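You operate a simulated robot arm through the tools that you are given. There is no shell and no other tool. Be economical: measure what you need, move in short steps, check, and stop when the job is done.

The job below is to be done with a simulated two-armed robot. You get a single attempt, and the scene is never put back.

TASK
Take the hood lid off and pack the brown cartridge in the case.
Fine: the open service case; slide both catches open first; set the lid on the green table mat.

It is judged by the outcome, as a careful person would: the job done as asked, and still so three seconds after it is handed in. It fails if anything else is knocked over, pushed out of place, dropped, spilled or broken. Lids that push on must go on centred and level and be pressed home; caps that screw on are set level and turned clockwise until they are tight.

THE ROBOT
Two 7-joint arms with two-finger parallel grippers on one trunk, on a base that drives. Base frame: it is fixed to the floor where the robot stands at the start and does not move with it; the origin is under the middle of the robot, x ahead of it, y to its left, z up. Lengths are in mm, angles in rad, forces in N, time in s.
The left shoulder is at the start at [50, 165, 1130], the right one opposite. Places, roughly: black foam ring [-100, -1100, 900]; cart plug (4x4x8 cm) [500, 300, 200]; cart switch [900, 300, 600]; left lid catch [600, 0, 700]; right lid catch [700, 0, 700]; top of the green table mat [-700, -1000, 800]. Payload 3.91 kg a hand.
The TCP of each hand is the grasp point between the finger pads, 30 mm short of the fingertips. In the tool frame z runs along the fingers and y along their closing line. Largest opening 110 mm; finger width 20, thickness 10; the body of the gripper, 48 by 112 mm, starts 55 mm behind the TCP.
Orientation is told as [roll, pitch, yaw] about the base's x, y, z axes, in that order, counted from this pose: with the fingers straight down and closing along the base's y, the tool's x points along the base's -x, its y along +y and its z along -z.

THE INTERFACE
- The arms move only by the tool move_arm. It takes "left_targets", "right_targets" or both (then of equal length, played together; a hand with none holds still); each is one flat list of numbers, 7 for each row, row after row: the shift along the tool's x, y, z in mm, then the turn, a rotation vector about the tool's x, y, z in rad, then the closure, from 0 (fully open) to 1 (shut). In form: [dx, dy, dz, rx, ry, rz, claw, dx, dy, dz, rx, ry, rz, claw, ...]. A call has 1 to 20 rows; each row shifts and turns the commanded pose from where the row before left it, along the tool's axes as they then stand. Rows are played at 5 a second. More than 50 mm and 0.15 rad between two rows, or a gripper value outside its range, and nothing of the call is played. Where a pose cannot be reached the arm comes as near as it can. A force on the tool above 40 N (or 10 N above the force at the start of the call, whichever is more), or a blocked arm, ends the call early, and 0.2 s more pass. Each finger travels about 45 mm/s and halts on what it meets, pressing with about 36 N; the grip force reading is that of the motor and also rises with nothing between the fingers. The clock runs only during rows and for 0.2 s after the last one: add rows that do not move to give the fingers time. The reply holds the time, the measured pose of the TCP, the force on the tool along the base axes, the opening and the grip force, in the units named above and with some noise, with the torque about the TCP (base axes, N m) and any sound that the robot's microphone picked up.
- Cameras (640 x 400 px; columns grow to the right, rows downward): "scene" is now at [113.1, 12.9, 1297.2]; the picture's right is [0.16, -0.99, 0.00], its down [-0.62, -0.10, -0.78] and it looks along [0.77, 0.13, -0.63] (base axes); focal length 252 px, centre (320, 200). "left" rides on the left gripper at [73, -17, -103] in its tool frame; the picture's right is [0.23, 0.97, 0.00], its down [-0.76, 0.18, -0.62] and it looks along [-0.61, 0.14, 0.78] (tool axes); focal length 222 px, centre (320, 200). "right" rides on the right gripper at [72, 17, -103] in its tool frame; the picture's right is [-0.23, 0.97, 0.00], its down [-0.76, -0.18, -0.62] and it looks along [-0.61, -0.14, 0.78] (tool axes); focal length 222 px, centre (320, 200). There is no depth. A picture from a camera that has moved, and an enlarged one, comes with that camera's place and axes in the base frame and with its lens.
- snapshot(camera): a new picture of that camera. It takes no simulated time.
- raise_lower(by): slides the trunk up (or, below 0, down) by that many mm; the arms and the scene camera ride with it, the base frame stays. It gives what a move gives, with no picture.
- drive_base(legs): drives the robot by 1 to 6 legs, each [ahead, left, turn to the left] in mm, mm and rad, along the robot's own axes; the way and the turn of a leg run together, so that a leg with both is an arc; at most 1500 mm and 3.142 rad a leg. The arms and the cameras ride along, it lands a little off, and it stops where it bumps. It gives what a move gives.
- pan_tilt(pan, tilt): turns the head with the scene camera to pan (to the left, within 1.396 rad either way) and tilt (down, from -0.506 to 1.204), counted from straight ahead of the robot. It gives what a move gives.
- close_up(camera, box): a new picture of the part [left, top, right, bottom] of that camera's present view, enlarged. It takes no simulated time.
- finish_job(): hands the job in; it is judged then, once.

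Go step by step. Nothing tells you exact positions but the pictures and the camera data: compare them with the known pose of the tool, close in by small moves and look again before you grip or let go. The budget is 120 turns and 108 pictures, counting those below and the enlarged ones. Unless the task says otherwise, let go and move clear before handing in, and close with one line.

The tools are called after ">>>" as a command line: name --argument value ..., lists and objects as JSON in quotes. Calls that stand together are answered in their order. move_arm: Moves the arms, as the interface text tells. Its arguments: {"type":"object","properties":{"left_targets":{"type":"array","items":{"type":"number"}},"right_targets":{"type":"array","items":{"type":"number"}}},"required":[]} The other tools are called the same way: raise_lower (by) slides the trunk up or down; drive_base (legs) drives the base; pan_tilt (pan, tilt) turns the head that bears the scene camera; snapshot (camera) takes a picture; close_up (camera, box) takes an enlarged picture of a part of a camera's view; finish_job () hands the job in.

At the start:

```text
clock: 0.0
left_tool_pos: [448.7, 212.5, 1061.3]
left_tcp_rot: [-0.002, 0.0, 0.002]
left_wrist_force: [0.5, 0.2, 0.3]
left_torque: [0.01, -0.01, -0.03]
left_gripper_width: 109.9
left_gripper_force: 0.1
right_tool_pos: [329.6, -126.1, 1070.1]
right_tcp_rot: [0.001, 0.0, 0.0]
right_wrist_force: [0.1, 0.6, -0.1]
right_torque: [0.01, 0.0, 0.01]
right_gripper_width: 109.9
right_gripper_force: 0.1
trunk travel left (down, up): [-350.0, 153.0]
robot x, y, heading: [-0.4, -0.5, 0.003]
head pan, tilt: [0.164, 0.681]
```

scene: 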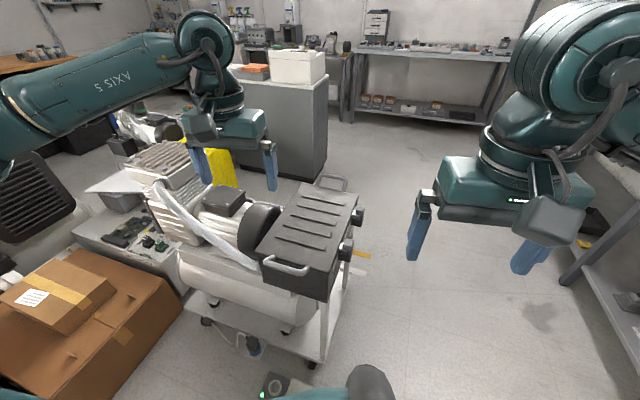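
right: 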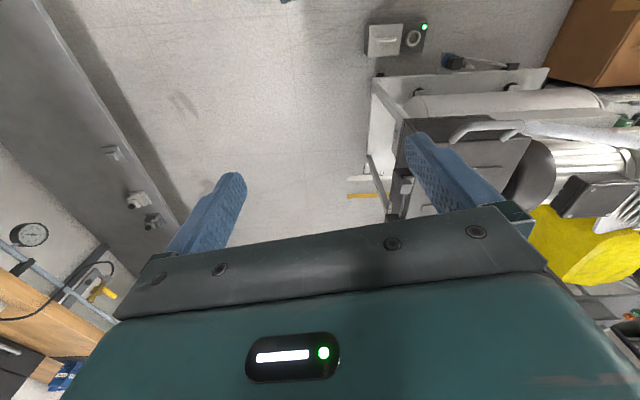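
left: 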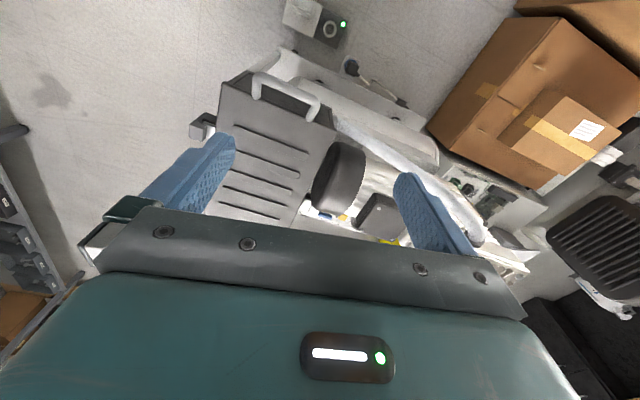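

I see the cart with the black ribbed hood lid, its two handles and the two catches on its near/right side; the case and mat should be to my right and behind. I'll take closer looks first.

>>> close_up --camera "scene" --box '[220, 150, 400, 330]'

>>> pan_tilt --pan -1.39 --tilt 0.5

>>> snapshot --camera "scene"

```text
2.22 times, centred on (310, 240) of scene
camera zoom: at [113.1, 12.9, 1297.2], right [0.16, -0.99, 0.0], down [-0.62, -0.1, -0.78], along [0.77, 0.13, -0.63], focal length 561 px, centre (342, 111)
```

zoom: 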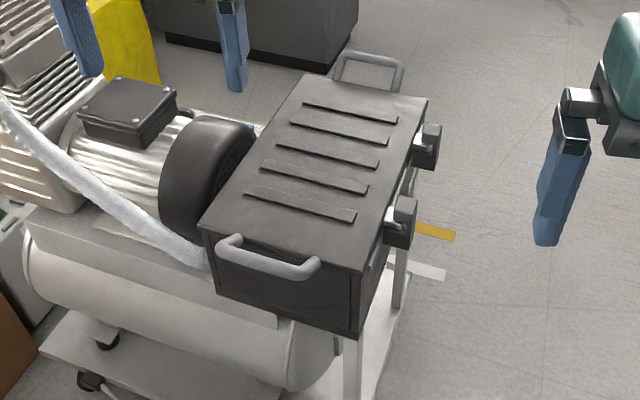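

```text
clock: 1.6
left_tool_pos: [449.3, 212.3, 1060.3]
left_tcp_rot: [0.0, 0.001, 0.002]
left_wrist_force: [0.1, 1.0, 0.2]
left_torque: [0.0, -0.04, 0.02]
left_gripper_width: 110.2
left_gripper_force: 0.0
right_tool_pos: [328.8, -125.2, 1070.6]
right_tcp_rot: [-0.001, -0.002, 0.001]
right_wrist_force: [0.4, 0.2, 0.3]
right_torque: [0.01, 0.03, 0.0]
right_gripper_width: 109.9
right_gripper_force: 0.0
trunk travel left (down, up): [-350.0, 153.0]
robot x, y, heading: [-4.3, -2.0, 0.001]
head pan, tilt: [-1.389, 0.499]
```

```text
103 pictures are left
camera scene: at [45.0, -90.6, 1313.3], right [-0.98, -0.18, 0.0], down [-0.09, 0.47, -0.88], along [0.16, -0.86, -0.48], focal length 252 px, centre (320, 200)
```

scene: 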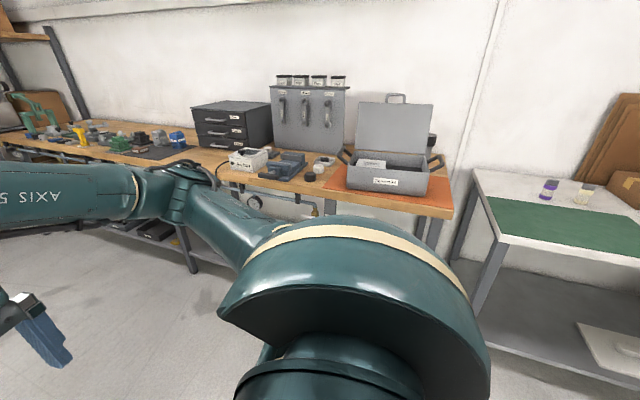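

The bench at the right holds an open grey case; the green mat is on the table beyond it. I zoom in on these and at the cart.

>>> close_up --camera "scene" --box '[220, 60, 470, 216]'

>>> close_up --camera "scene" --box '[450, 140, 640, 260]'

>>> pan_tilt --pan 0.0 --tilt 1.0

>>> snapshot --camera "scene"

>>> close_up --camera "right" --box '[340, 0, 560, 140]'

```text
2.56 times, centred on (345, 138) of scene
camera zoom: at [45.0, -90.6, 1313.3], right [-0.98, -0.18, 0.0], down [-0.09, 0.47, -0.88], along [0.16, -0.86, -0.48], focal length 646 px, centre (256, 359)
```

zoom: 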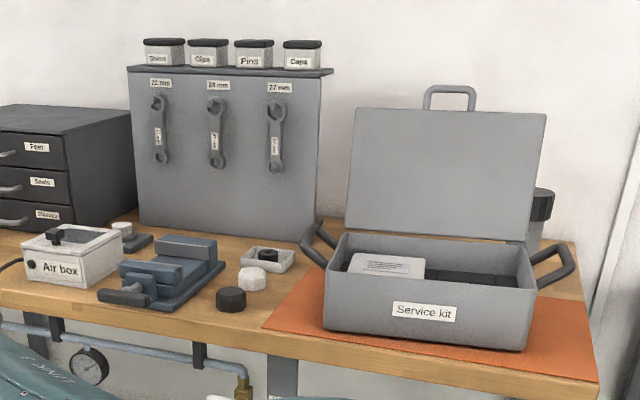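

```text
3.33 times, centred on (545, 200) of scene
camera zoom: at [45.0, -90.6, 1313.3], right [-0.98, -0.18, 0.0], down [-0.09, 0.47, -0.88], along [0.16, -0.86, -0.48], focal length 842 px, centre (-430, 200)
```

zoom: 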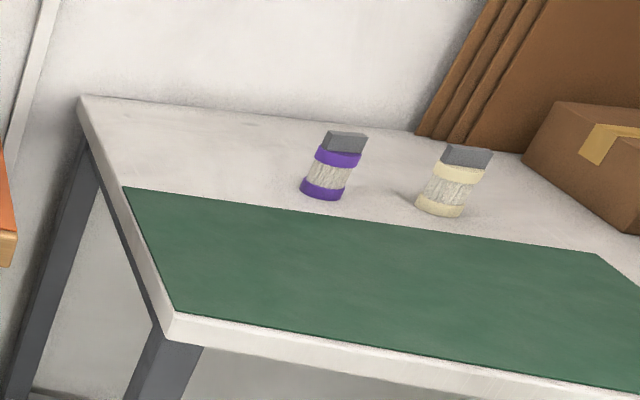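

```text
clock: 3.2
left_tool_pos: [449.3, 211.3, 1061.5]
left_tcp_rot: [0.0, 0.0, 0.0]
left_wrist_force: [-1.1, -0.7, 0.6]
left_torque: [0.0, -0.01, -0.04]
left_gripper_width: 110.0
left_gripper_force: 0.0
right_tool_pos: [329.7, -125.9, 1072.7]
right_tcp_rot: [0.002, 0.0, 0.0]
right_wrist_force: [-0.1, 0.0, -0.5]
right_torque: [0.01, 0.0, 0.02]
right_gripper_width: 110.5
right_gripper_force: 0.0
trunk travel left (down, up): [-350.0, 153.0]
robot x, y, heading: [1.9, -0.7, -0.001]
head pan, tilt: [0.0, 1.0]
```

```text
100 pictures are left
camera scene: at [98.2, -1.2, 1272.2], right [0.0, -1.0, 0.0], down [-0.84, 0.0, -0.54], along [0.54, 0.0, -0.84], focal length 252 px, centre (320, 200)
```

scene: 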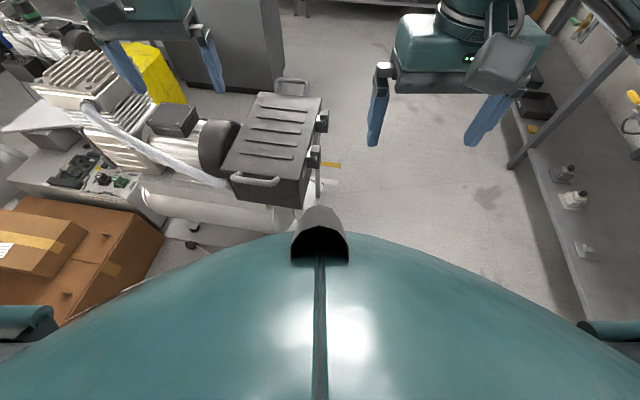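

```text
2.86 times, centred on (450, 70) of right
camera zoom: at [256.4, -107.8, 1175.5], right [0.23, 0.97, 0.0], down [0.76, -0.18, 0.62], along [0.61, -0.14, -0.78], focal length 635 px, centre (-51, 571)
```

zoom: 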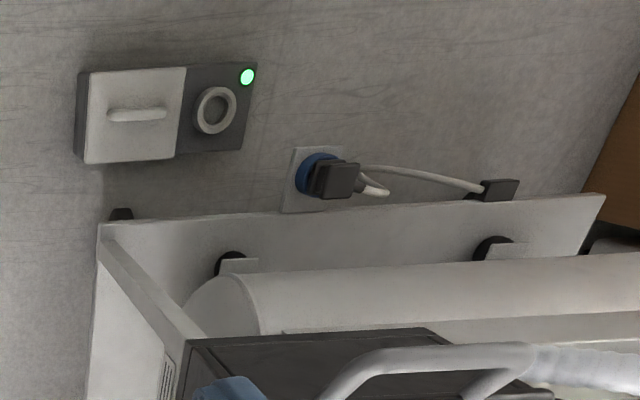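

The cart's switch/plug exist too, so I'll check for notices before touching anything. I look right-ahead to judge space beside the cart.

>>> pan_tilt --pan -0.7 --tilt 0.7

>>> snapshot --camera "scene"

>>> close_up --camera "left" --box '[180, 40, 360, 230]'

```text
clock: 4.2
left_tool_pos: [449.3, 211.7, 1060.6]
left_tcp_rot: [0.0, 0.0, 0.002]
left_wrist_force: [-0.1, -0.5, 0.0]
left_torque: [-0.06, -0.05, -0.04]
left_gripper_width: 110.1
left_gripper_force: 0.1
right_tool_pos: [328.7, -124.9, 1071.7]
right_tcp_rot: [0.001, 0.0, 0.0]
right_wrist_force: [-0.9, 0.1, -0.4]
right_torque: [0.01, -0.01, 0.01]
right_gripper_width: 110.1
right_gripper_force: 0.1
trunk travel left (down, up): [-350.0, 153.0]
robot x, y, heading: [-2.4, -3.1, -0.0]
head pan, tilt: [-0.7, 0.7]
```

```text
98 pictures are left
camera scene: at [93.5, -55.8, 1295.5], right [-0.64, -0.77, 0.0], down [-0.49, 0.41, -0.76], along [0.59, -0.49, -0.64], focal length 252 px, centre (320, 200)
```

scene: 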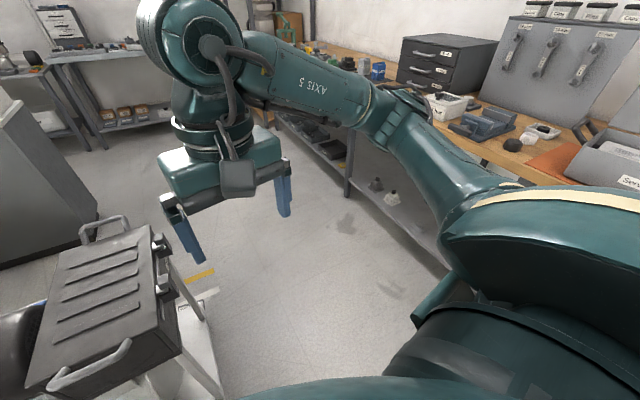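

```text
2.11 times, centred on (270, 135) of left
camera zoom: at [376.5, 194.4, 1165.1], right [-0.23, 0.97, 0.0], down [0.76, 0.18, 0.62], along [0.61, 0.14, -0.78], focal length 468 px, centre (425, 337)
```

zoom: 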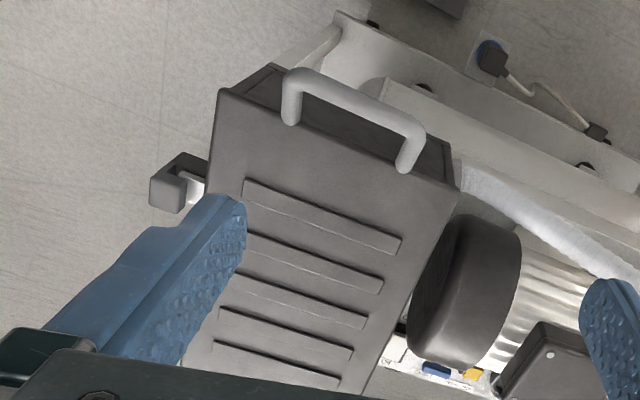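

The aisle between the cart and the bench is about a metre wide. I'll drive into it and face the catch side of the cart (facing +y).

>>> drive_base --legs '[[0, -450, 0], [0, 0, 1.571], [0, -670, 0]]'

>>> pan_tilt --pan 0 --tilt 0.9

>>> snapshot --camera "scene"

>>> snapshot --camera "left"

>>> snapshot --camera "right"

```text
clock: 14.2
left_tool_pos: [445.7, -8.7, 1060.7]
left_tcp_rot: [0.002, 0.001, 1.602]
left_wrist_force: [-0.3, -0.1, 0.0]
left_torque: [0.06, 0.02, 0.04]
left_gripper_width: 110.0
left_gripper_force: 0.1
right_tool_pos: [785.6, -118.3, 1069.9]
right_tcp_rot: [0.0, -0.001, 1.601]
right_wrist_force: [-0.6, 0.2, 0.3]
right_torque: [-0.03, 0.01, 0.01]
right_gripper_width: 110.3
right_gripper_force: 0.0
trunk travel left (down, up): [-350.0, 153.0]
robot x, y, heading: [671.0, -451.1, 1.601]
head pan, tilt: [-0.7, 0.7]
```

```text
clock: 15.3
left_tool_pos: [445.0, -9.0, 1060.5]
left_tcp_rot: [-0.001, 0.001, 1.602]
left_wrist_force: [0.9, -0.4, 0.4]
left_torque: [0.03, -0.03, 0.03]
left_gripper_width: 109.9
left_gripper_force: 0.2
right_tool_pos: [785.8, -118.2, 1072.0]
right_tcp_rot: [0.001, 0.0, 1.602]
right_wrist_force: [-0.6, 0.2, 0.2]
right_torque: [-0.03, 0.0, 0.03]
right_gripper_width: 110.0
right_gripper_force: 0.1
trunk travel left (down, up): [-350.0, 153.0]
robot x, y, heading: [668.9, -451.6, 1.599]
head pan, tilt: [0.0, 0.901]
```

```text
96 pictures are left
camera scene: at [666.4, -348.0, 1279.4], right [1.0, 0.03, 0.0], down [0.02, -0.78, -0.62], along [-0.02, 0.62, -0.78], focal length 252 px, centre (320, 200)
```

scene: 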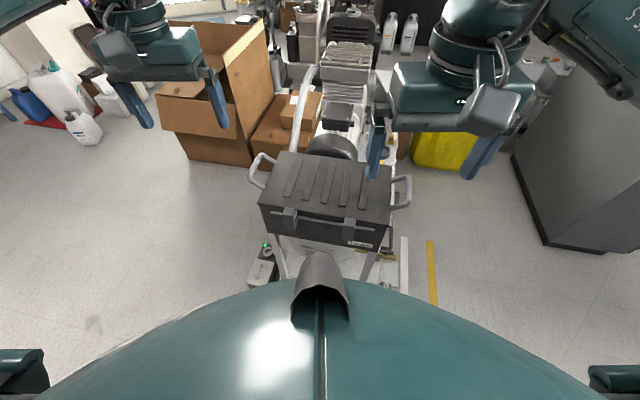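

```text
95 pictures are left
camera left: at [464.0, -81.6, 1165.1], right [-0.97, -0.26, 0.0], down [-0.2, 0.76, 0.62], along [-0.16, 0.6, -0.78], focal length 222 px, centre (320, 200)
```

left: 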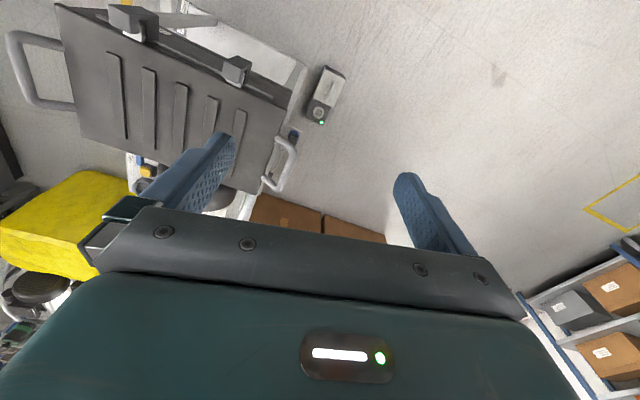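

```text
94 pictures are left
camera right: at [770.1, -191.3, 1175.5], right [-0.98, 0.2, 0.0], down [0.15, 0.77, 0.62], along [0.12, 0.61, -0.78], focal length 222 px, centre (320, 200)
```

right: 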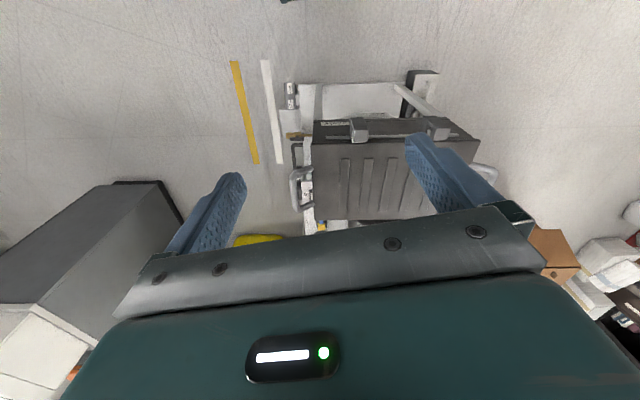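

>>> close_up --camera "scene" --box '[230, 130, 430, 290]'

>>> close_up --camera "right" --box '[270, 50, 510, 250]'

>>> close_up --camera "left" --box '[0, 0, 350, 200]'

```text
2.50 times, centred on (330, 210) of scene
camera zoom: at [666.4, -348.0, 1279.4], right [1.0, 0.03, 0.0], down [0.02, -0.78, -0.62], along [-0.02, 0.62, -0.78], focal length 631 px, centre (295, 175)
```

zoom: 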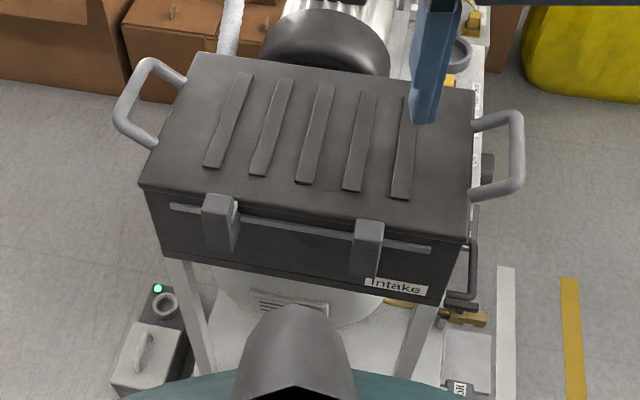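

```text
2.00 times, centred on (390, 150) of right
camera zoom: at [770.1, -191.3, 1175.5], right [-0.98, 0.2, 0.0], down [0.15, 0.77, 0.62], along [0.12, 0.61, -0.78], focal length 444 px, centre (180, 300)
```

zoom: 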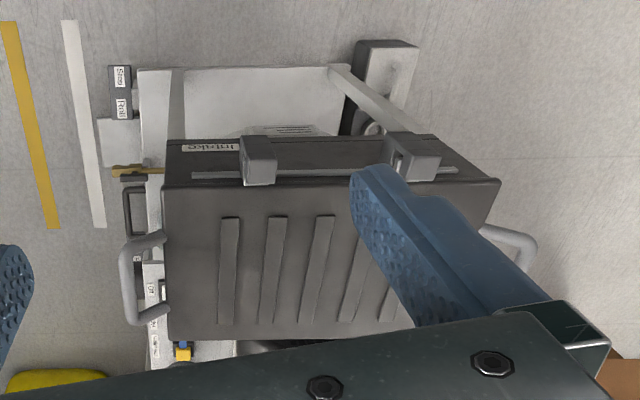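

```text
1.83 times, centred on (175, 100) of left
camera zoom: at [464.0, -81.6, 1165.1], right [-0.97, -0.26, 0.0], down [-0.2, 0.76, 0.62], along [-0.16, 0.6, -0.78], focal length 406 px, centre (585, 383)
```

zoom: 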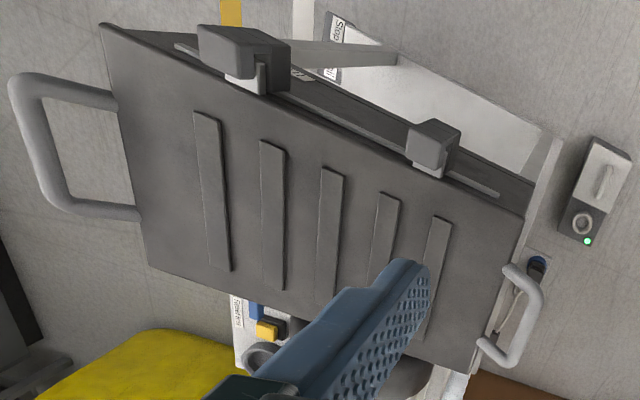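

The catches are blocks on a horizontal rail on the front of the intake housing. I'll move the right hand outwards to look at the labels and switch on the cart's right side, and the handle.

>>> move_arm --right_targets '[0, -40, 30, 0, 0, 0, 0, 0, -40, 30, 0, 0, 0, 0, 0, -40, 30, 0, 0, 0, 0, 0, -30, 30, 0, 0, 0, 0, 0, -20, 30, 0, 0, 0, 0]'

>>> snapshot --camera "right"

>>> close_up --camera "right" --box '[250, 20, 450, 220]'

```text
clock: 16.5
left_tool_pos: [445.4, -8.1, 1059.9]
left_tcp_rot: [-0.001, 0.002, 1.602]
left_wrist_force: [-0.5, 0.7, 0.3]
left_torque: [0.01, 0.01, -0.02]
left_gripper_width: 109.9
left_gripper_force: 0.1
right_tool_pos: [956.8, -112.6, 920.1]
right_tcp_rot: [-0.001, -0.001, 1.604]
right_wrist_force: [0.4, -0.1, 0.2]
right_torque: [-0.02, 0.0, -0.01]
right_gripper_width: 109.9
right_gripper_force: 0.1
trunk travel left (down, up): [-350.0, 153.0]
robot x, y, heading: [668.7, -454.6, 1.599]
head pan, tilt: [0.0, 0.901]
```

```text
90 pictures are left
camera right: at [940.7, -184.8, 1025.3], right [-0.98, 0.2, 0.0], down [0.15, 0.77, 0.62], along [0.12, 0.61, -0.78], focal length 222 px, centre (320, 200)
```

right: 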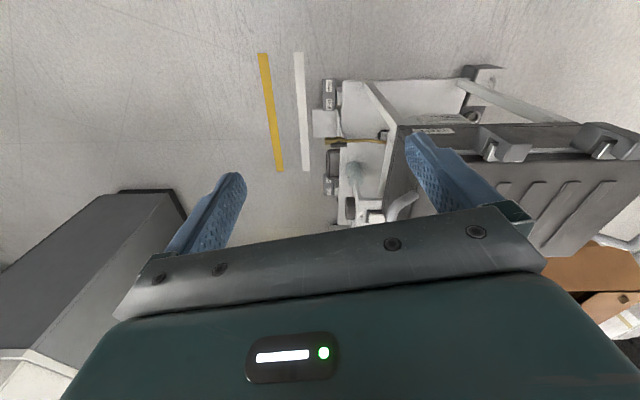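

```text
2.00 times, centred on (350, 120) of right
camera zoom: at [940.7, -184.8, 1025.3], right [-0.98, 0.2, 0.0], down [0.15, 0.77, 0.62], along [0.12, 0.61, -0.78], focal length 444 px, centre (260, 360)
```

zoom: 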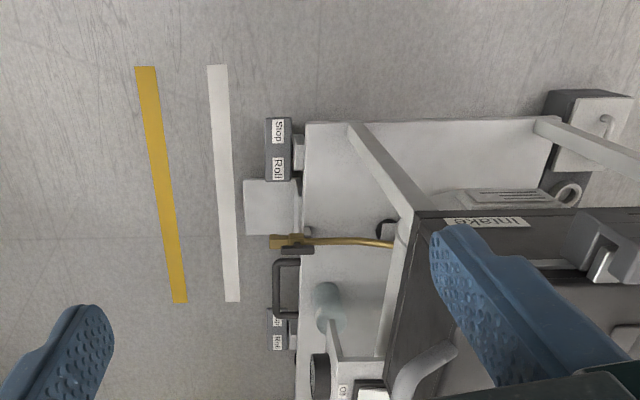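

Those are "Stop/Roll" caster pedals. I move the hand farther along y to see the switch.

>>> move_arm --right_targets '[-45, -10, -20, 0, 0, 0, 0, -45, -10, -20, 0, 0, 0, 0, -45, -10, 0, 0, 0, 0, 0, -45, 0, 0, 0, 0, 0, 0]'

>>> snapshot --camera "right"

>>> close_up --camera "right" --box '[270, 60, 430, 220]'

```text
refused: row 1 steps farther than a row can; nothing moved
```

```text
88 pictures are left
camera right: at [940.7, -184.8, 1025.3], right [-0.98, 0.2, 0.0], down [0.15, 0.77, 0.62], along [0.12, 0.61, -0.78], focal length 222 px, centre (320, 200)
```

right: 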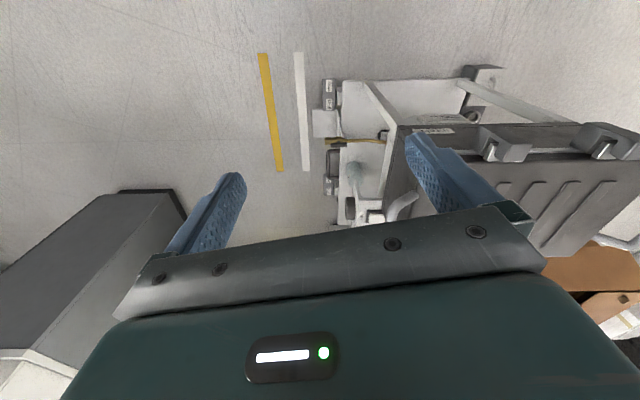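

```text
2.50 times, centred on (350, 140) of right
camera zoom: at [940.7, -184.8, 1025.3], right [-0.98, 0.2, 0.0], down [0.15, 0.77, 0.62], along [0.12, 0.61, -0.78], focal length 555 px, centre (245, 350)
```

zoom: 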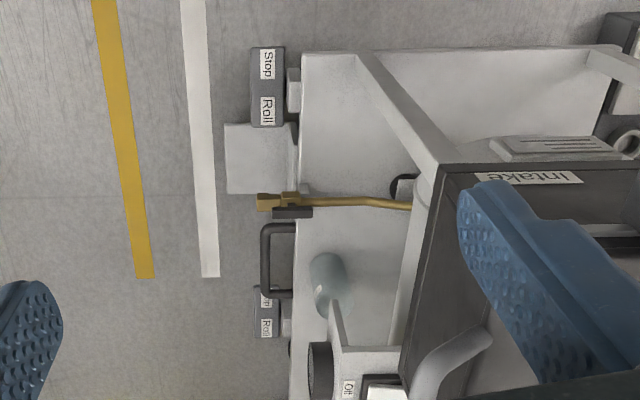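

>>> move_arm --right_targets '[-40, 0, -15, 0, 0, 0, 0, -40, 0, -15, 0, 0, 0, 0, -40, 0, -15, 0, 0, 0, 0, -40, 0, 0, 0, 0, 0, 0]'

>>> close_up --camera "right" --box '[270, 40, 470, 220]'

```text
clock: 17.5
left_tool_pos: [443.2, -9.5, 1060.7]
left_tcp_rot: [0.001, 0.002, 1.601]
left_wrist_force: [-0.7, -0.1, -0.1]
left_torque: [-0.01, -0.03, -0.02]
left_gripper_width: 109.8
left_gripper_force: 0.0
right_tool_pos: [950.9, 48.0, 968.7]
right_tcp_rot: [0.0, -0.001, 1.602]
right_wrist_force: [-0.2, 0.4, 0.5]
right_torque: [0.04, 0.03, -0.03]
right_gripper_width: 109.9
right_gripper_force: 0.1
trunk travel left (down, up): [-350.0, 153.0]
robot x, y, heading: [671.9, -454.2, 1.598]
head pan, tilt: [0.0, 0.901]
```

```text
2.22 times, centred on (370, 130) of right
camera zoom: at [936.1, -23.5, 1073.4], right [-0.98, 0.2, 0.0], down [0.15, 0.77, 0.62], along [0.12, 0.61, -0.78], focal length 494 px, centre (209, 356)
```

zoom: 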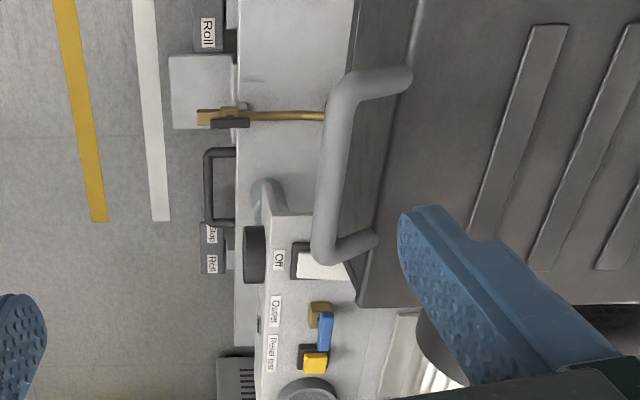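

>>> close_up --camera "right" --box '[330, 110, 410, 220]'

```text
3.64 times, centred on (370, 165) of right
camera zoom: at [936.1, -23.5, 1073.4], right [-0.98, 0.2, 0.0], down [0.15, 0.77, 0.62], along [0.12, 0.61, -0.78], focal length 808 px, centre (138, 327)
```

zoom: 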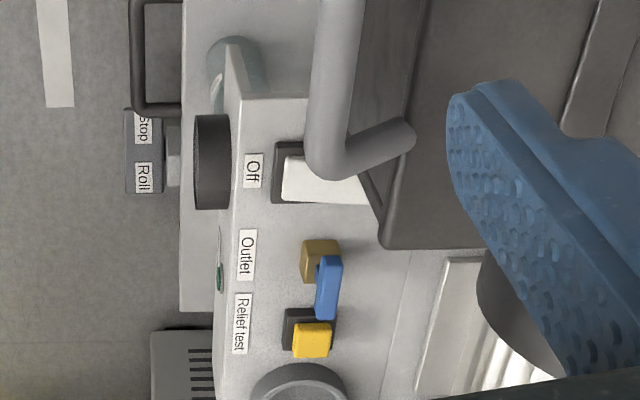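

Power isn't part of the job and I hear no machine, so I leave the panel alone. Lid: top at z≈755, centre ≈(673,127), yaw ≈-0.18. Now a closer look at the catches.

>>> close_up --camera "scene" --box '[270, 190, 390, 260]'

>>> close_up --camera "left" --box '[90, 0, 290, 120]'

```text
5.33 times, centred on (330, 225) of scene
camera zoom: at [666.2, -347.6, 1279.3], right [1.0, 0.03, 0.0], down [0.02, -0.78, -0.62], along [-0.02, 0.62, -0.78], focal length 1347 px, centre (267, 67)
```

zoom: 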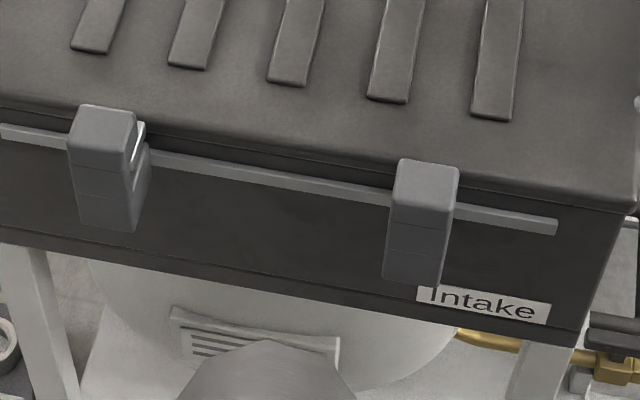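

```text
3.20 times, centred on (190, 60) of left
camera zoom: at [463.8, -81.2, 1164.9], right [-0.97, -0.26, 0.0], down [-0.2, 0.76, 0.62], along [-0.16, 0.6, -0.78], focal length 711 px, centre (736, 648)
```

zoom: 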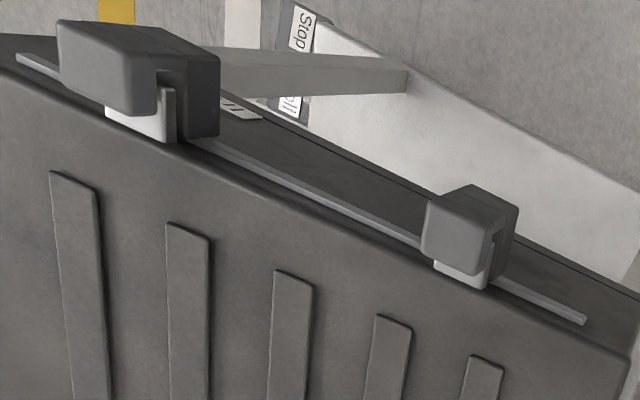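

Each catch's lip hooks over a light tab of the lid, on a rail with free ends. I'll bring the left hand above the left catch, aligned with the rail, and look.

>>> move_arm --left_targets '[-2, -27, 35, 0, 0, 0.042, 0, -2, -27, 35, 0, 0, 0.042, 0, 0, -27, 35, 0, 0, 0.042, 0, 2, -27, 35, 0, 0, 0.042, 0, 2, -25, 35, 0, 0, 0.042, 0]'

>>> snapshot --camera "left"

>>> close_up --camera "scene" --box '[230, 130, 430, 270]'

```text
clock: 18.7
left_tool_pos: [578.1, -15.6, 882.8]
left_tcp_rot: [0.003, -0.002, 1.392]
left_wrist_force: [0.0, 1.2, 0.3]
left_torque: [0.03, 0.04, -0.03]
left_gripper_width: 110.2
left_gripper_force: 0.0
right_tool_pos: [951.0, 48.9, 968.3]
right_tcp_rot: [-0.001, 0.001, 1.602]
right_wrist_force: [-0.5, -1.2, 0.0]
right_torque: [-0.01, 0.01, -0.01]
right_gripper_width: 110.2
right_gripper_force: 0.2
trunk travel left (down, up): [-350.0, 153.0]
robot x, y, heading: [671.1, -449.2, 1.597]
head pan, tilt: [0.0, 0.901]
```

```text
82 pictures are left
camera left: at [581.7, -90.1, 987.6], right [-1.0, -0.05, 0.0], down [-0.04, 0.78, 0.62], along [-0.03, 0.62, -0.78], focal length 222 px, centre (320, 200)
```

left: 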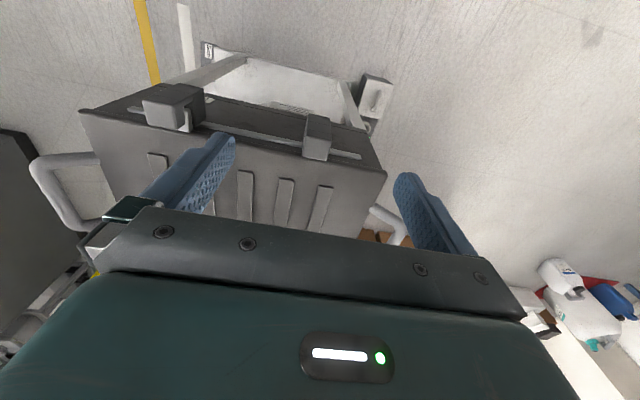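

```text
2.86 times, centred on (330, 200) of scene
camera zoom: at [666.6, -347.9, 1279.4], right [1.0, 0.03, 0.0], down [0.02, -0.78, -0.62], along [-0.02, 0.62, -0.78], focal length 721 px, centre (291, 200)
```

zoom: 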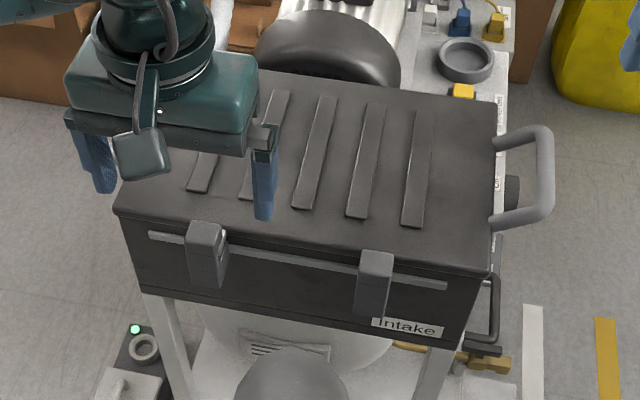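

>>> close_up --camera "left" --box '[260, 80, 400, 200]'

```text
3.33 times, centred on (330, 140) of left
camera zoom: at [581.7, -90.1, 987.6], right [-1.0, -0.05, 0.0], down [-0.04, 0.78, 0.62], along [-0.03, 0.62, -0.78], focal length 740 px, centre (287, 400)
```

zoom: 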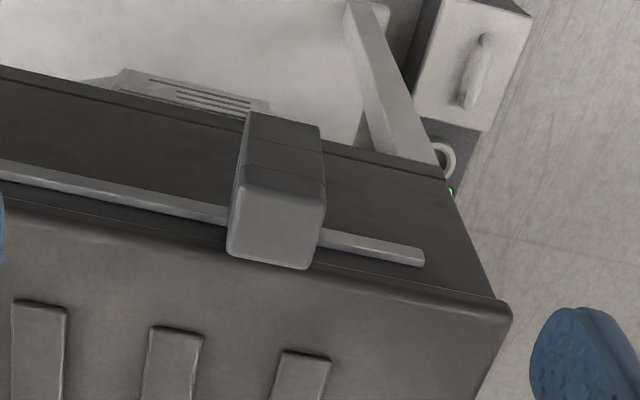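

Estimates put the catch top near z≈780, y≈5. I descend a little with the fingers half closed and look again to refine.

>>> move_arm --left_targets '[-8, 0, 20, 0, 0, 0, 0.2, -8, 0, 20, 0, 0, 0, 0.4, 0, 0, 0, 0, 0, 0, 0.4, 0, 0, 0, 0, 0, 0, 0.4]'

>>> snapshot --camera "left"

>>> close_up --camera "scene" --box '[260, 160, 380, 240]'

```text
clock: 19.7
left_tool_pos: [582.4, 1.5, 845.8]
left_tcp_rot: [-0.002, 0.0, 1.393]
left_wrist_force: [-0.7, -0.5, -0.6]
left_torque: [0.01, -0.01, -0.02]
left_gripper_width: 66.0
left_gripper_force: 0.1
right_tool_pos: [951.0, 47.8, 969.5]
right_tcp_rot: [0.0, 0.0, 1.6]
right_wrist_force: [-0.4, -0.3, -0.1]
right_torque: [-0.03, 0.02, 0.02]
right_gripper_width: 110.1
right_gripper_force: 0.1
trunk travel left (down, up): [-350.0, 153.0]
robot x, y, heading: [669.5, -454.7, 1.595]
head pan, tilt: [0.0, 0.901]
```

```text
79 pictures are left
camera left: at [586.0, -74.2, 950.3], right [-1.0, -0.05, 0.0], down [-0.04, 0.78, 0.62], along [-0.03, 0.62, -0.78], focal length 222 px, centre (320, 200)
```

left: 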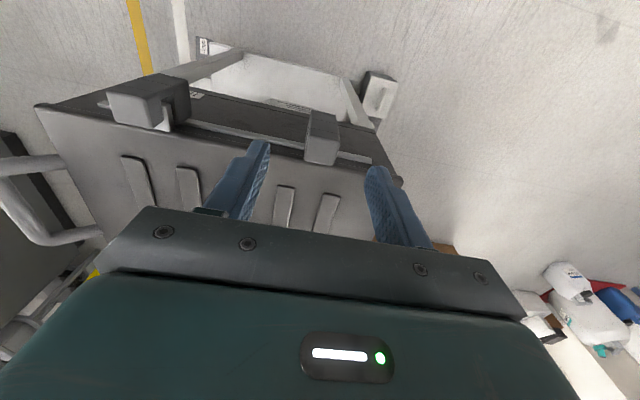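

```text
5.00 times, centred on (320, 200) of scene
camera zoom: at [666.4, -348.0, 1279.4], right [1.0, 0.03, 0.0], down [0.02, -0.78, -0.62], along [-0.02, 0.62, -0.78], focal length 1262 px, centre (320, 200)
```

zoom: 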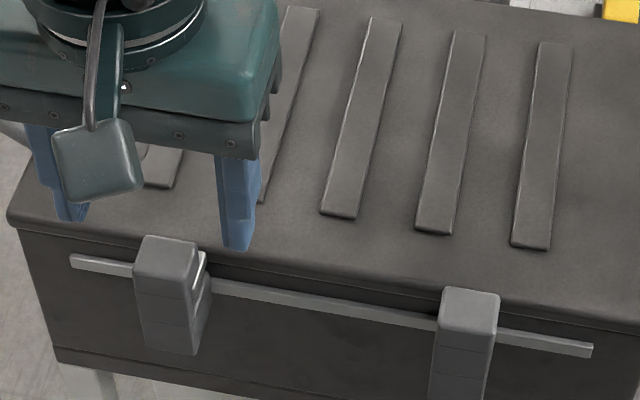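

Catch top is at z≈783, centred about (580, 8). I lower the fingers around its front part.

>>> move_arm --left_targets '[4, 1, 25, 0, 0, 0, 0.4, 0, 0, 25, 0, 0, 0, 0.4, 0, 0, 17, 0, 0, 0, 0.4]'

>>> close_up --camera "left" --box '[220, 80, 420, 220]'

>>> close_up --camera "scene" --box '[260, 180, 360, 250]'

```text
clock: 20.5
left_tool_pos: [578.0, -3.8, 778.2]
left_tcp_rot: [0.0, -0.001, 1.393]
left_wrist_force: [-0.6, -0.3, 1.5]
left_torque: [0.02, -0.02, 0.03]
left_gripper_width: 65.9
left_gripper_force: 0.0
right_tool_pos: [951.4, 48.2, 968.8]
right_tcp_rot: [0.0, 0.001, 1.602]
right_wrist_force: [-1.0, 0.6, -0.4]
right_torque: [0.0, -0.01, 0.02]
right_gripper_width: 109.9
right_gripper_force: 0.0
trunk travel left (down, up): [-350.0, 153.0]
robot x, y, heading: [670.5, -452.1, 1.597]
head pan, tilt: [0.0, 0.901]
```

```text
2.86 times, centred on (320, 150) of left
camera zoom: at [581.8, -78.3, 882.5], right [-1.0, -0.05, 0.0], down [-0.04, 0.78, 0.62], along [-0.03, 0.62, -0.78], focal length 635 px, centre (320, 343)
```

zoom: 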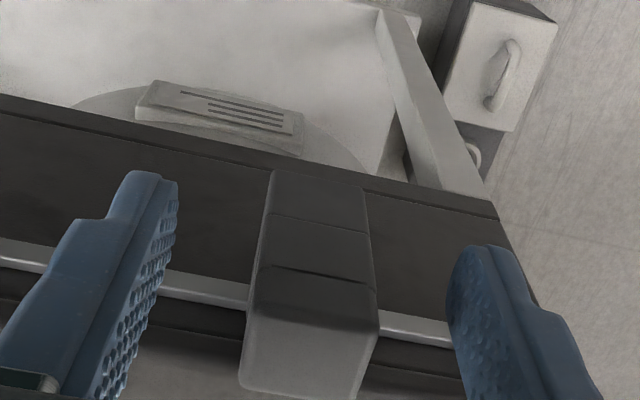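

```text
5.71 times, centred on (310, 215) of scene
camera zoom: at [666.3, -347.9, 1279.4], right [1.0, 0.03, 0.0], down [0.02, -0.78, -0.62], along [-0.02, 0.62, -0.78], focal length 1443 px, centre (377, 114)
```

zoom: 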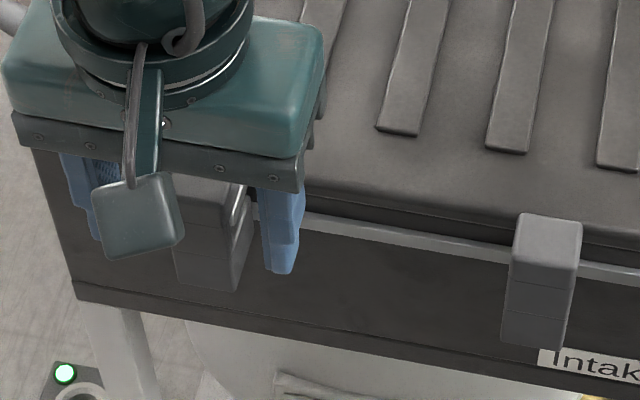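

The fingers straddle the catch in front of the rail. Closing.

>>> move_arm --left_targets '[0, 0, 0, 0, 0, 0, 0.6, 0, 0, 0, 0, 0, 0, 0.75, 0, 0, 0, 0, 0, 0, 0.75, 0, 0, 0, 0, 0, 0, 0.75]'

>>> close_up --camera "left" --box '[220, 80, 420, 220]'

```text
clock: 21.5
left_tool_pos: [578.6, -2.6, 779.4]
left_tcp_rot: [0.001, -0.001, 1.394]
left_wrist_force: [-2.1, 1.2, -0.7]
left_torque: [0.02, 0.01, 0.04]
left_gripper_width: 28.9
left_gripper_force: 1.2
right_tool_pos: [950.5, 49.5, 968.3]
right_tcp_rot: [0.0, -0.002, 1.6]
right_wrist_force: [0.1, -0.4, 0.3]
right_torque: [0.01, 0.03, -0.01]
right_gripper_width: 109.8
right_gripper_force: 0.1
trunk travel left (down, up): [-350.0, 153.0]
robot x, y, heading: [671.8, -449.4, 1.601]
head pan, tilt: [0.0, 0.901]
```

```text
2.86 times, centred on (320, 150) of left
camera zoom: at [581.7, -78.3, 882.6], right [-1.0, -0.05, 0.0], down [-0.04, 0.78, 0.62], along [-0.03, 0.62, -0.78], focal length 635 px, centre (320, 343)
```

zoom: 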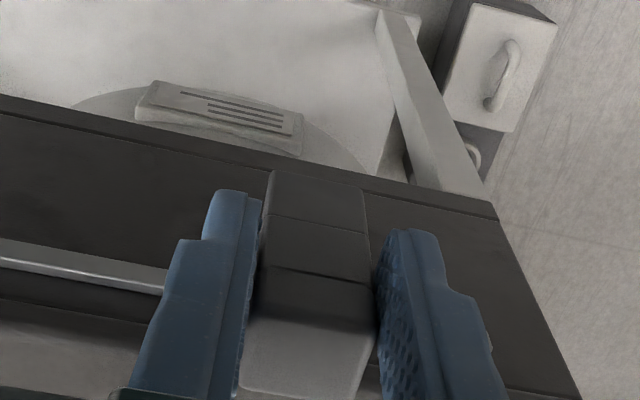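

Gripped at 29 mm. I slide it outward along the rail in small steps.

>>> move_arm --left_targets '[0, 0, 0, 0, 0, 0, 0.8, 0, 8, 0, 0, 0, 0, 0.8, 0, 8, 0, 0, 0, 0, 0.8, 0, 8, 0, 0, 0, 0, 0.8]'

>>> close_up --camera "left" --box '[220, 80, 420, 220]'

>>> close_up --camera "scene" --box '[230, 130, 430, 270]'

```text
clock: 22.5
left_tool_pos: [554.9, 0.5, 777.8]
left_tcp_rot: [0.001, 0.0, 1.393]
left_wrist_force: [0.5, 5.3, -0.4]
left_torque: [-0.47, -0.25, -0.16]
left_gripper_width: 27.6
left_gripper_force: 44.9
right_tool_pos: [951.2, 48.1, 968.0]
right_tcp_rot: [0.0, 0.0, 1.603]
right_wrist_force: [0.0, -0.2, -0.1]
right_torque: [0.01, 0.02, 0.05]
right_gripper_width: 109.8
right_gripper_force: 0.0
trunk travel left (down, up): [-350.0, 153.0]
robot x, y, heading: [671.0, -453.9, 1.598]
head pan, tilt: [0.0, 0.901]
```

```text
2.86 times, centred on (320, 150) of left
camera zoom: at [558.0, -74.2, 882.6], right [-1.0, -0.05, 0.0], down [-0.04, 0.78, 0.62], along [-0.03, 0.62, -0.78], focal length 635 px, centre (320, 343)
```

zoom: 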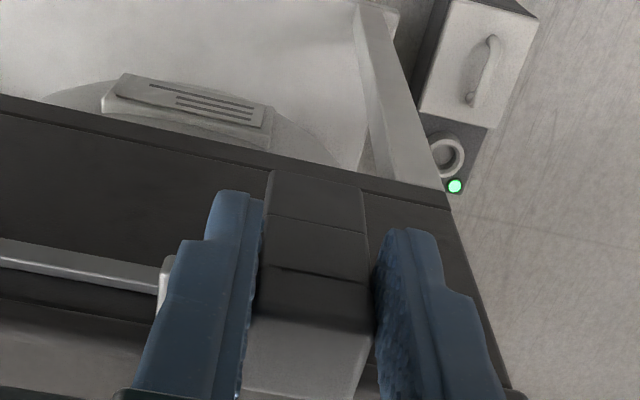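

```text
2.86 times, centred on (330, 200) of scene
camera zoom: at [666.3, -347.5, 1279.3], right [1.0, 0.03, 0.0], down [0.02, -0.78, -0.62], along [-0.02, 0.62, -0.78], focal length 721 px, centre (291, 200)
```

zoom: 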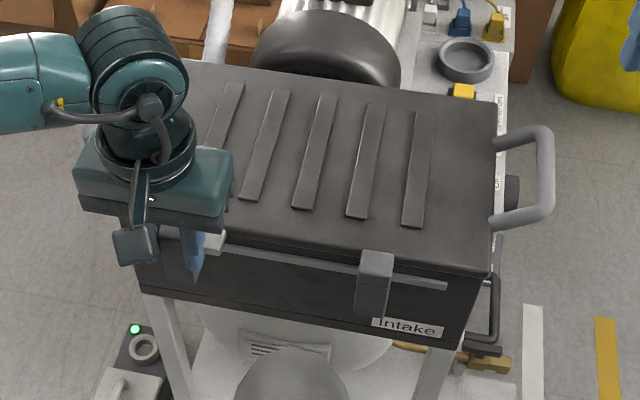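

The catch slides and the lid tab is being uncovered; the cart stays put. A little further.

>>> move_arm --left_targets '[0, 7, 0, 0, 0, 0, 0.8, 0, 6, 0, 0, 0, 0, 0.8, 0, 0, 0, 0, 0, 0, 0.8]'

>>> close_up --camera "left" --box '[220, 80, 420, 220]'

```text
clock: 23.3
left_tool_pos: [541.2, 2.1, 778.3]
left_tcp_rot: [0.0, 0.001, 1.391]
left_wrist_force: [-0.5, 0.4, 6.1]
left_torque: [-0.31, -0.08, 0.0]
left_gripper_width: 27.5
left_gripper_force: 44.9
right_tool_pos: [952.3, 48.1, 968.3]
right_tcp_rot: [0.0, 0.001, 1.602]
right_wrist_force: [0.1, 0.0, -0.5]
right_torque: [0.03, 0.02, 0.01]
right_gripper_width: 110.0
right_gripper_force: 0.0
trunk travel left (down, up): [-350.0, 153.0]
robot x, y, heading: [670.8, -447.1, 1.597]
head pan, tilt: [0.0, 0.901]
```

```text
2.86 times, centred on (320, 150) of left
camera zoom: at [544.7, -71.8, 882.6], right [-1.0, -0.05, 0.0], down [-0.04, 0.78, 0.62], along [-0.03, 0.62, -0.78], focal length 635 px, centre (320, 343)
```

zoom: 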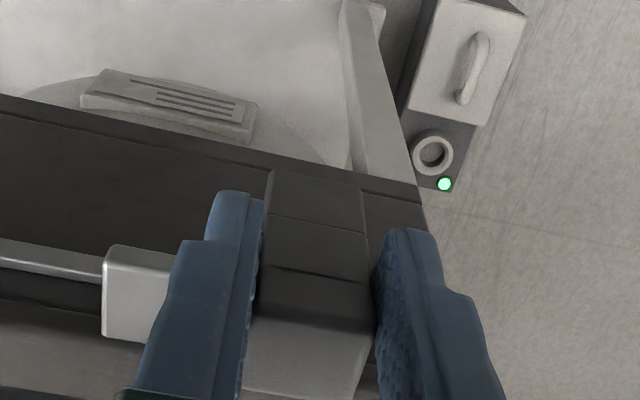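

The tab is clear of the catch. I release slightly, lift off, and look.

>>> move_arm --left_targets '[0, 0, 0, 0, 0, 0, 0.68, 0, 0, 0, 0, 0, 0, 0.68, 0, 0, -30, 0, 0, 0, 0.68, 0, 0, -40, 0, 0, 0, 0.5, 0, 30, -40, 0, 0, 0, 0.3]'

>>> close_up --camera "left" --box '[70, 50, 390, 250]'

>>> close_up --camera "scene" --box '[230, 130, 430, 270]'

```text
clock: 24.5
left_tool_pos: [512.5, 6.9, 893.1]
left_tcp_rot: [0.001, 0.0, 1.392]
left_wrist_force: [0.0, -0.1, 0.6]
left_torque: [0.02, 0.02, 0.03]
left_gripper_width: 77.0
left_gripper_force: 0.0
right_tool_pos: [951.8, 47.6, 969.1]
right_tcp_rot: [0.0, 0.0, 1.602]
right_wrist_force: [0.2, -0.3, 0.1]
right_torque: [-0.02, 0.02, 0.0]
right_gripper_width: 109.6
right_gripper_force: 0.0
trunk travel left (down, up): [-350.0, 153.0]
robot x, y, heading: [670.8, -451.8, 1.601]
head pan, tilt: [0.0, 0.901]
```

```text
2.00 times, centred on (230, 150) of left
camera zoom: at [515.8, -68.9, 997.3], right [-1.0, -0.05, 0.0], down [-0.04, 0.78, 0.62], along [-0.03, 0.62, -0.78], focal length 444 px, centre (500, 300)
```

zoom: 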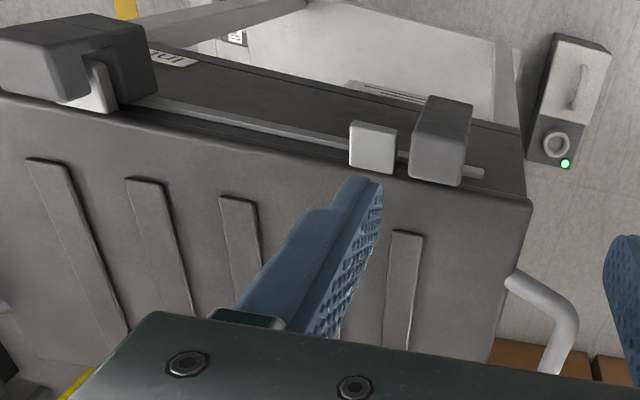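

```text
2.86 times, centred on (330, 200) of scene
camera zoom: at [666.0, -348.2, 1279.4], right [1.0, 0.03, 0.0], down [0.02, -0.78, -0.62], along [-0.02, 0.62, -0.78], focal length 721 px, centre (291, 200)
```

zoom: 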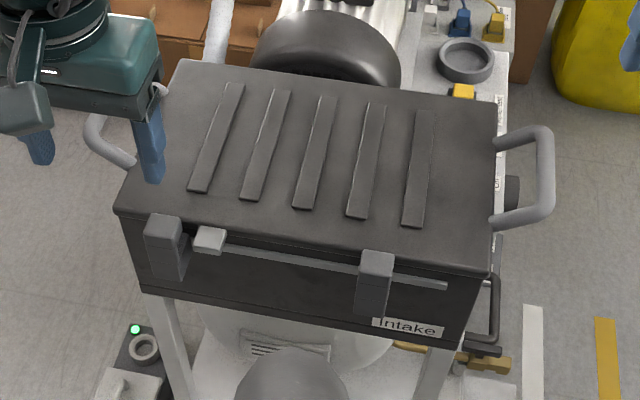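

Left catch is open. Now the right hand goes above the right catch at about (729,-28).

>>> move_arm --right_targets '[15.5, 36, 18, 0, 0, 0.035, 0.1, 15.5, 36, 18, 0, 0, 0.035, 0.2, 15.5, 36, 18, 0, 0, 0.035, 0.3, 15.5, 36, 18, 0, 0, 0.035, 0.4, 15.5, 36, 18, 0, 0, 0.035, 0.4, 15.5, 36, 18, 0, 0, 0.035, 0.4]'

>>> snapshot --camera "right"

>>> close_up --camera "scene" --box '[290, 170, 410, 240]'

```text
clock: 25.9
left_tool_pos: [511.8, 6.3, 892.1]
left_tcp_rot: [0.001, 0.0, 1.393]
left_wrist_force: [-0.1, 0.0, 0.3]
left_torque: [0.01, 0.01, 0.0]
left_gripper_width: 77.1
left_gripper_force: 0.1
right_tool_pos: [731.6, -30.9, 859.2]
right_tcp_rot: [0.0, -0.002, 1.391]
right_wrist_force: [0.3, -0.1, 0.1]
right_torque: [0.0, 0.0, 0.04]
right_gripper_width: 66.0
right_gripper_force: 0.0
trunk travel left (down, up): [-350.0, 153.0]
robot x, y, heading: [669.7, -451.3, 1.603]
head pan, tilt: [0.0, 0.901]
```

```text
69 pictures are left
camera right: at [700.9, -99.2, 964.5], right [-0.92, 0.4, 0.0], down [0.31, 0.72, 0.62], along [0.25, 0.57, -0.78], focal length 222 px, centre (320, 200)
```

right: 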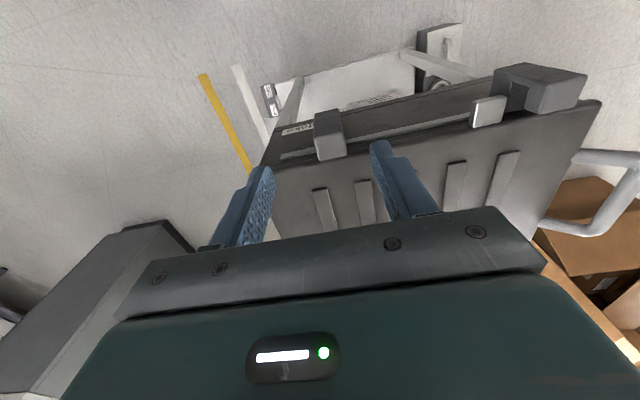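

```text
5.33 times, centred on (350, 205) of scene
camera zoom: at [666.0, -347.9, 1279.4], right [1.0, 0.03, 0.0], down [0.02, -0.78, -0.62], along [-0.02, 0.62, -0.78], focal length 1347 px, centre (160, 173)
```

zoom: 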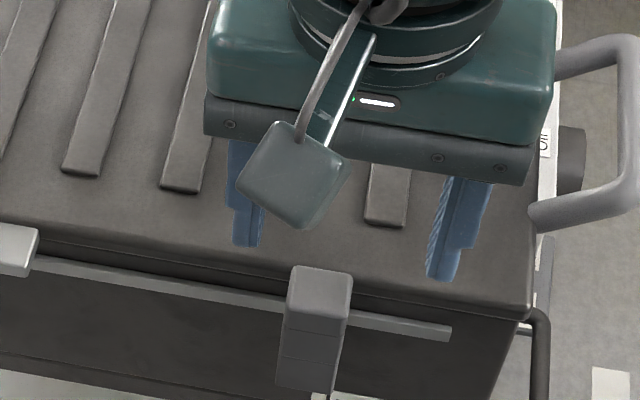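

Aligned with the right catch (top at ≈(729,-18,783)). I lower around it.

>>> move_arm --right_targets '[0, 1, 28, 0, 0, 0, 0.4, 0, 1, 28, 0, 0, 0, 0.4, 0, 0, 25, 0, 0, 0, 0.4]'

>>> close_up --camera "right" --box '[220, 80, 420, 220]'

```text
clock: 26.7
left_tool_pos: [511.9, 7.1, 892.5]
left_tcp_rot: [-0.001, 0.0, 1.393]
left_wrist_force: [-0.9, 0.1, 0.3]
left_torque: [0.02, 0.01, -0.01]
left_gripper_width: 76.8
left_gripper_force: 0.2
right_tool_pos: [731.7, -31.6, 777.4]
right_tcp_rot: [0.0, 0.001, 1.391]
right_wrist_force: [1.3, -0.2, 0.1]
right_torque: [0.02, -0.01, -0.02]
right_gripper_width: 66.0
right_gripper_force: 0.1
trunk travel left (down, up): [-350.0, 153.0]
robot x, y, heading: [668.6, -452.5, 1.597]
head pan, tilt: [0.0, 0.901]
```

```text
2.86 times, centred on (320, 150) of right
camera zoom: at [701.5, -99.9, 882.0], right [-0.92, 0.4, 0.0], down [0.31, 0.72, 0.62], along [0.25, 0.57, -0.78], focal length 635 px, centre (320, 343)
```

zoom: 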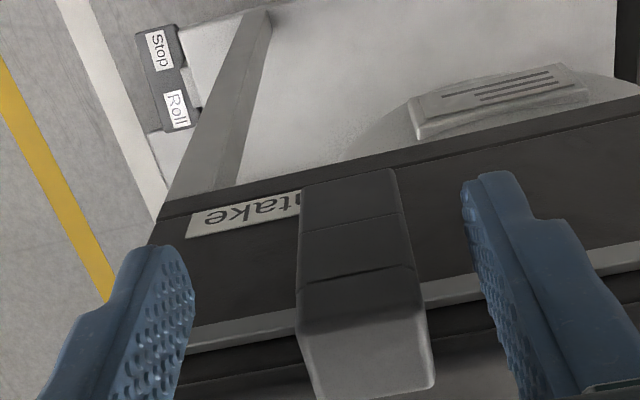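

>>> move_arm --right_targets '[0, 3, 0, 0, 0, 0, 0.5, 0, 0, 0, 0, 0, 0, 0.75, 0, 0, 0, 0, 0, 0, 0.8, 0, 0, 0, 0, 0, 0, 0.8, 0, -8, 0, 0, 0, 0, 0.8, 0, -8, 0, 0, 0, 0, 0.8, 0, -8, 0, 0, 0, 0, 0.8]'

>>> close_up --camera "right" --box '[220, 80, 420, 220]'

```text
clock: 27.9
left_tool_pos: [510.2, 7.5, 891.5]
left_tcp_rot: [0.0, 0.002, 1.395]
left_wrist_force: [-0.1, -0.2, -0.4]
left_torque: [0.01, 0.01, -0.03]
left_gripper_width: 77.2
left_gripper_force: 0.0
right_tool_pos: [725.3, -32.0, 777.6]
right_tcp_rot: [0.021, -0.004, 1.398]
right_wrist_force: [-13.2, 9.6, -12.7]
right_torque: [-0.23, -0.49, -0.1]
right_gripper_width: 27.8
right_gripper_force: 45.3
trunk travel left (down, up): [-350.0, 153.0]
robot x, y, heading: [673.0, -447.7, 1.607]
head pan, tilt: [0.0, 0.901]
stopped in row 6 (right hand): the force on the tool passed its limit (the readings are from after the stop); the commanded pose is now the measured one
```

```text
2.86 times, centred on (320, 150) of right
camera zoom: at [697.9, -101.1, 882.3], right [-0.92, 0.39, 0.02], down [0.32, 0.72, 0.62], along [0.23, 0.58, -0.78], focal length 635 px, centre (320, 343)
```

zoom: 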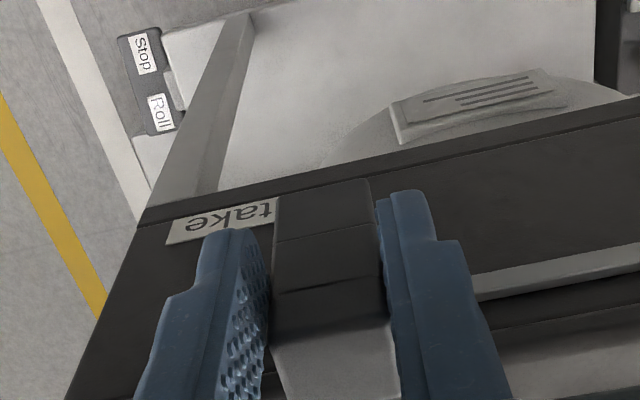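

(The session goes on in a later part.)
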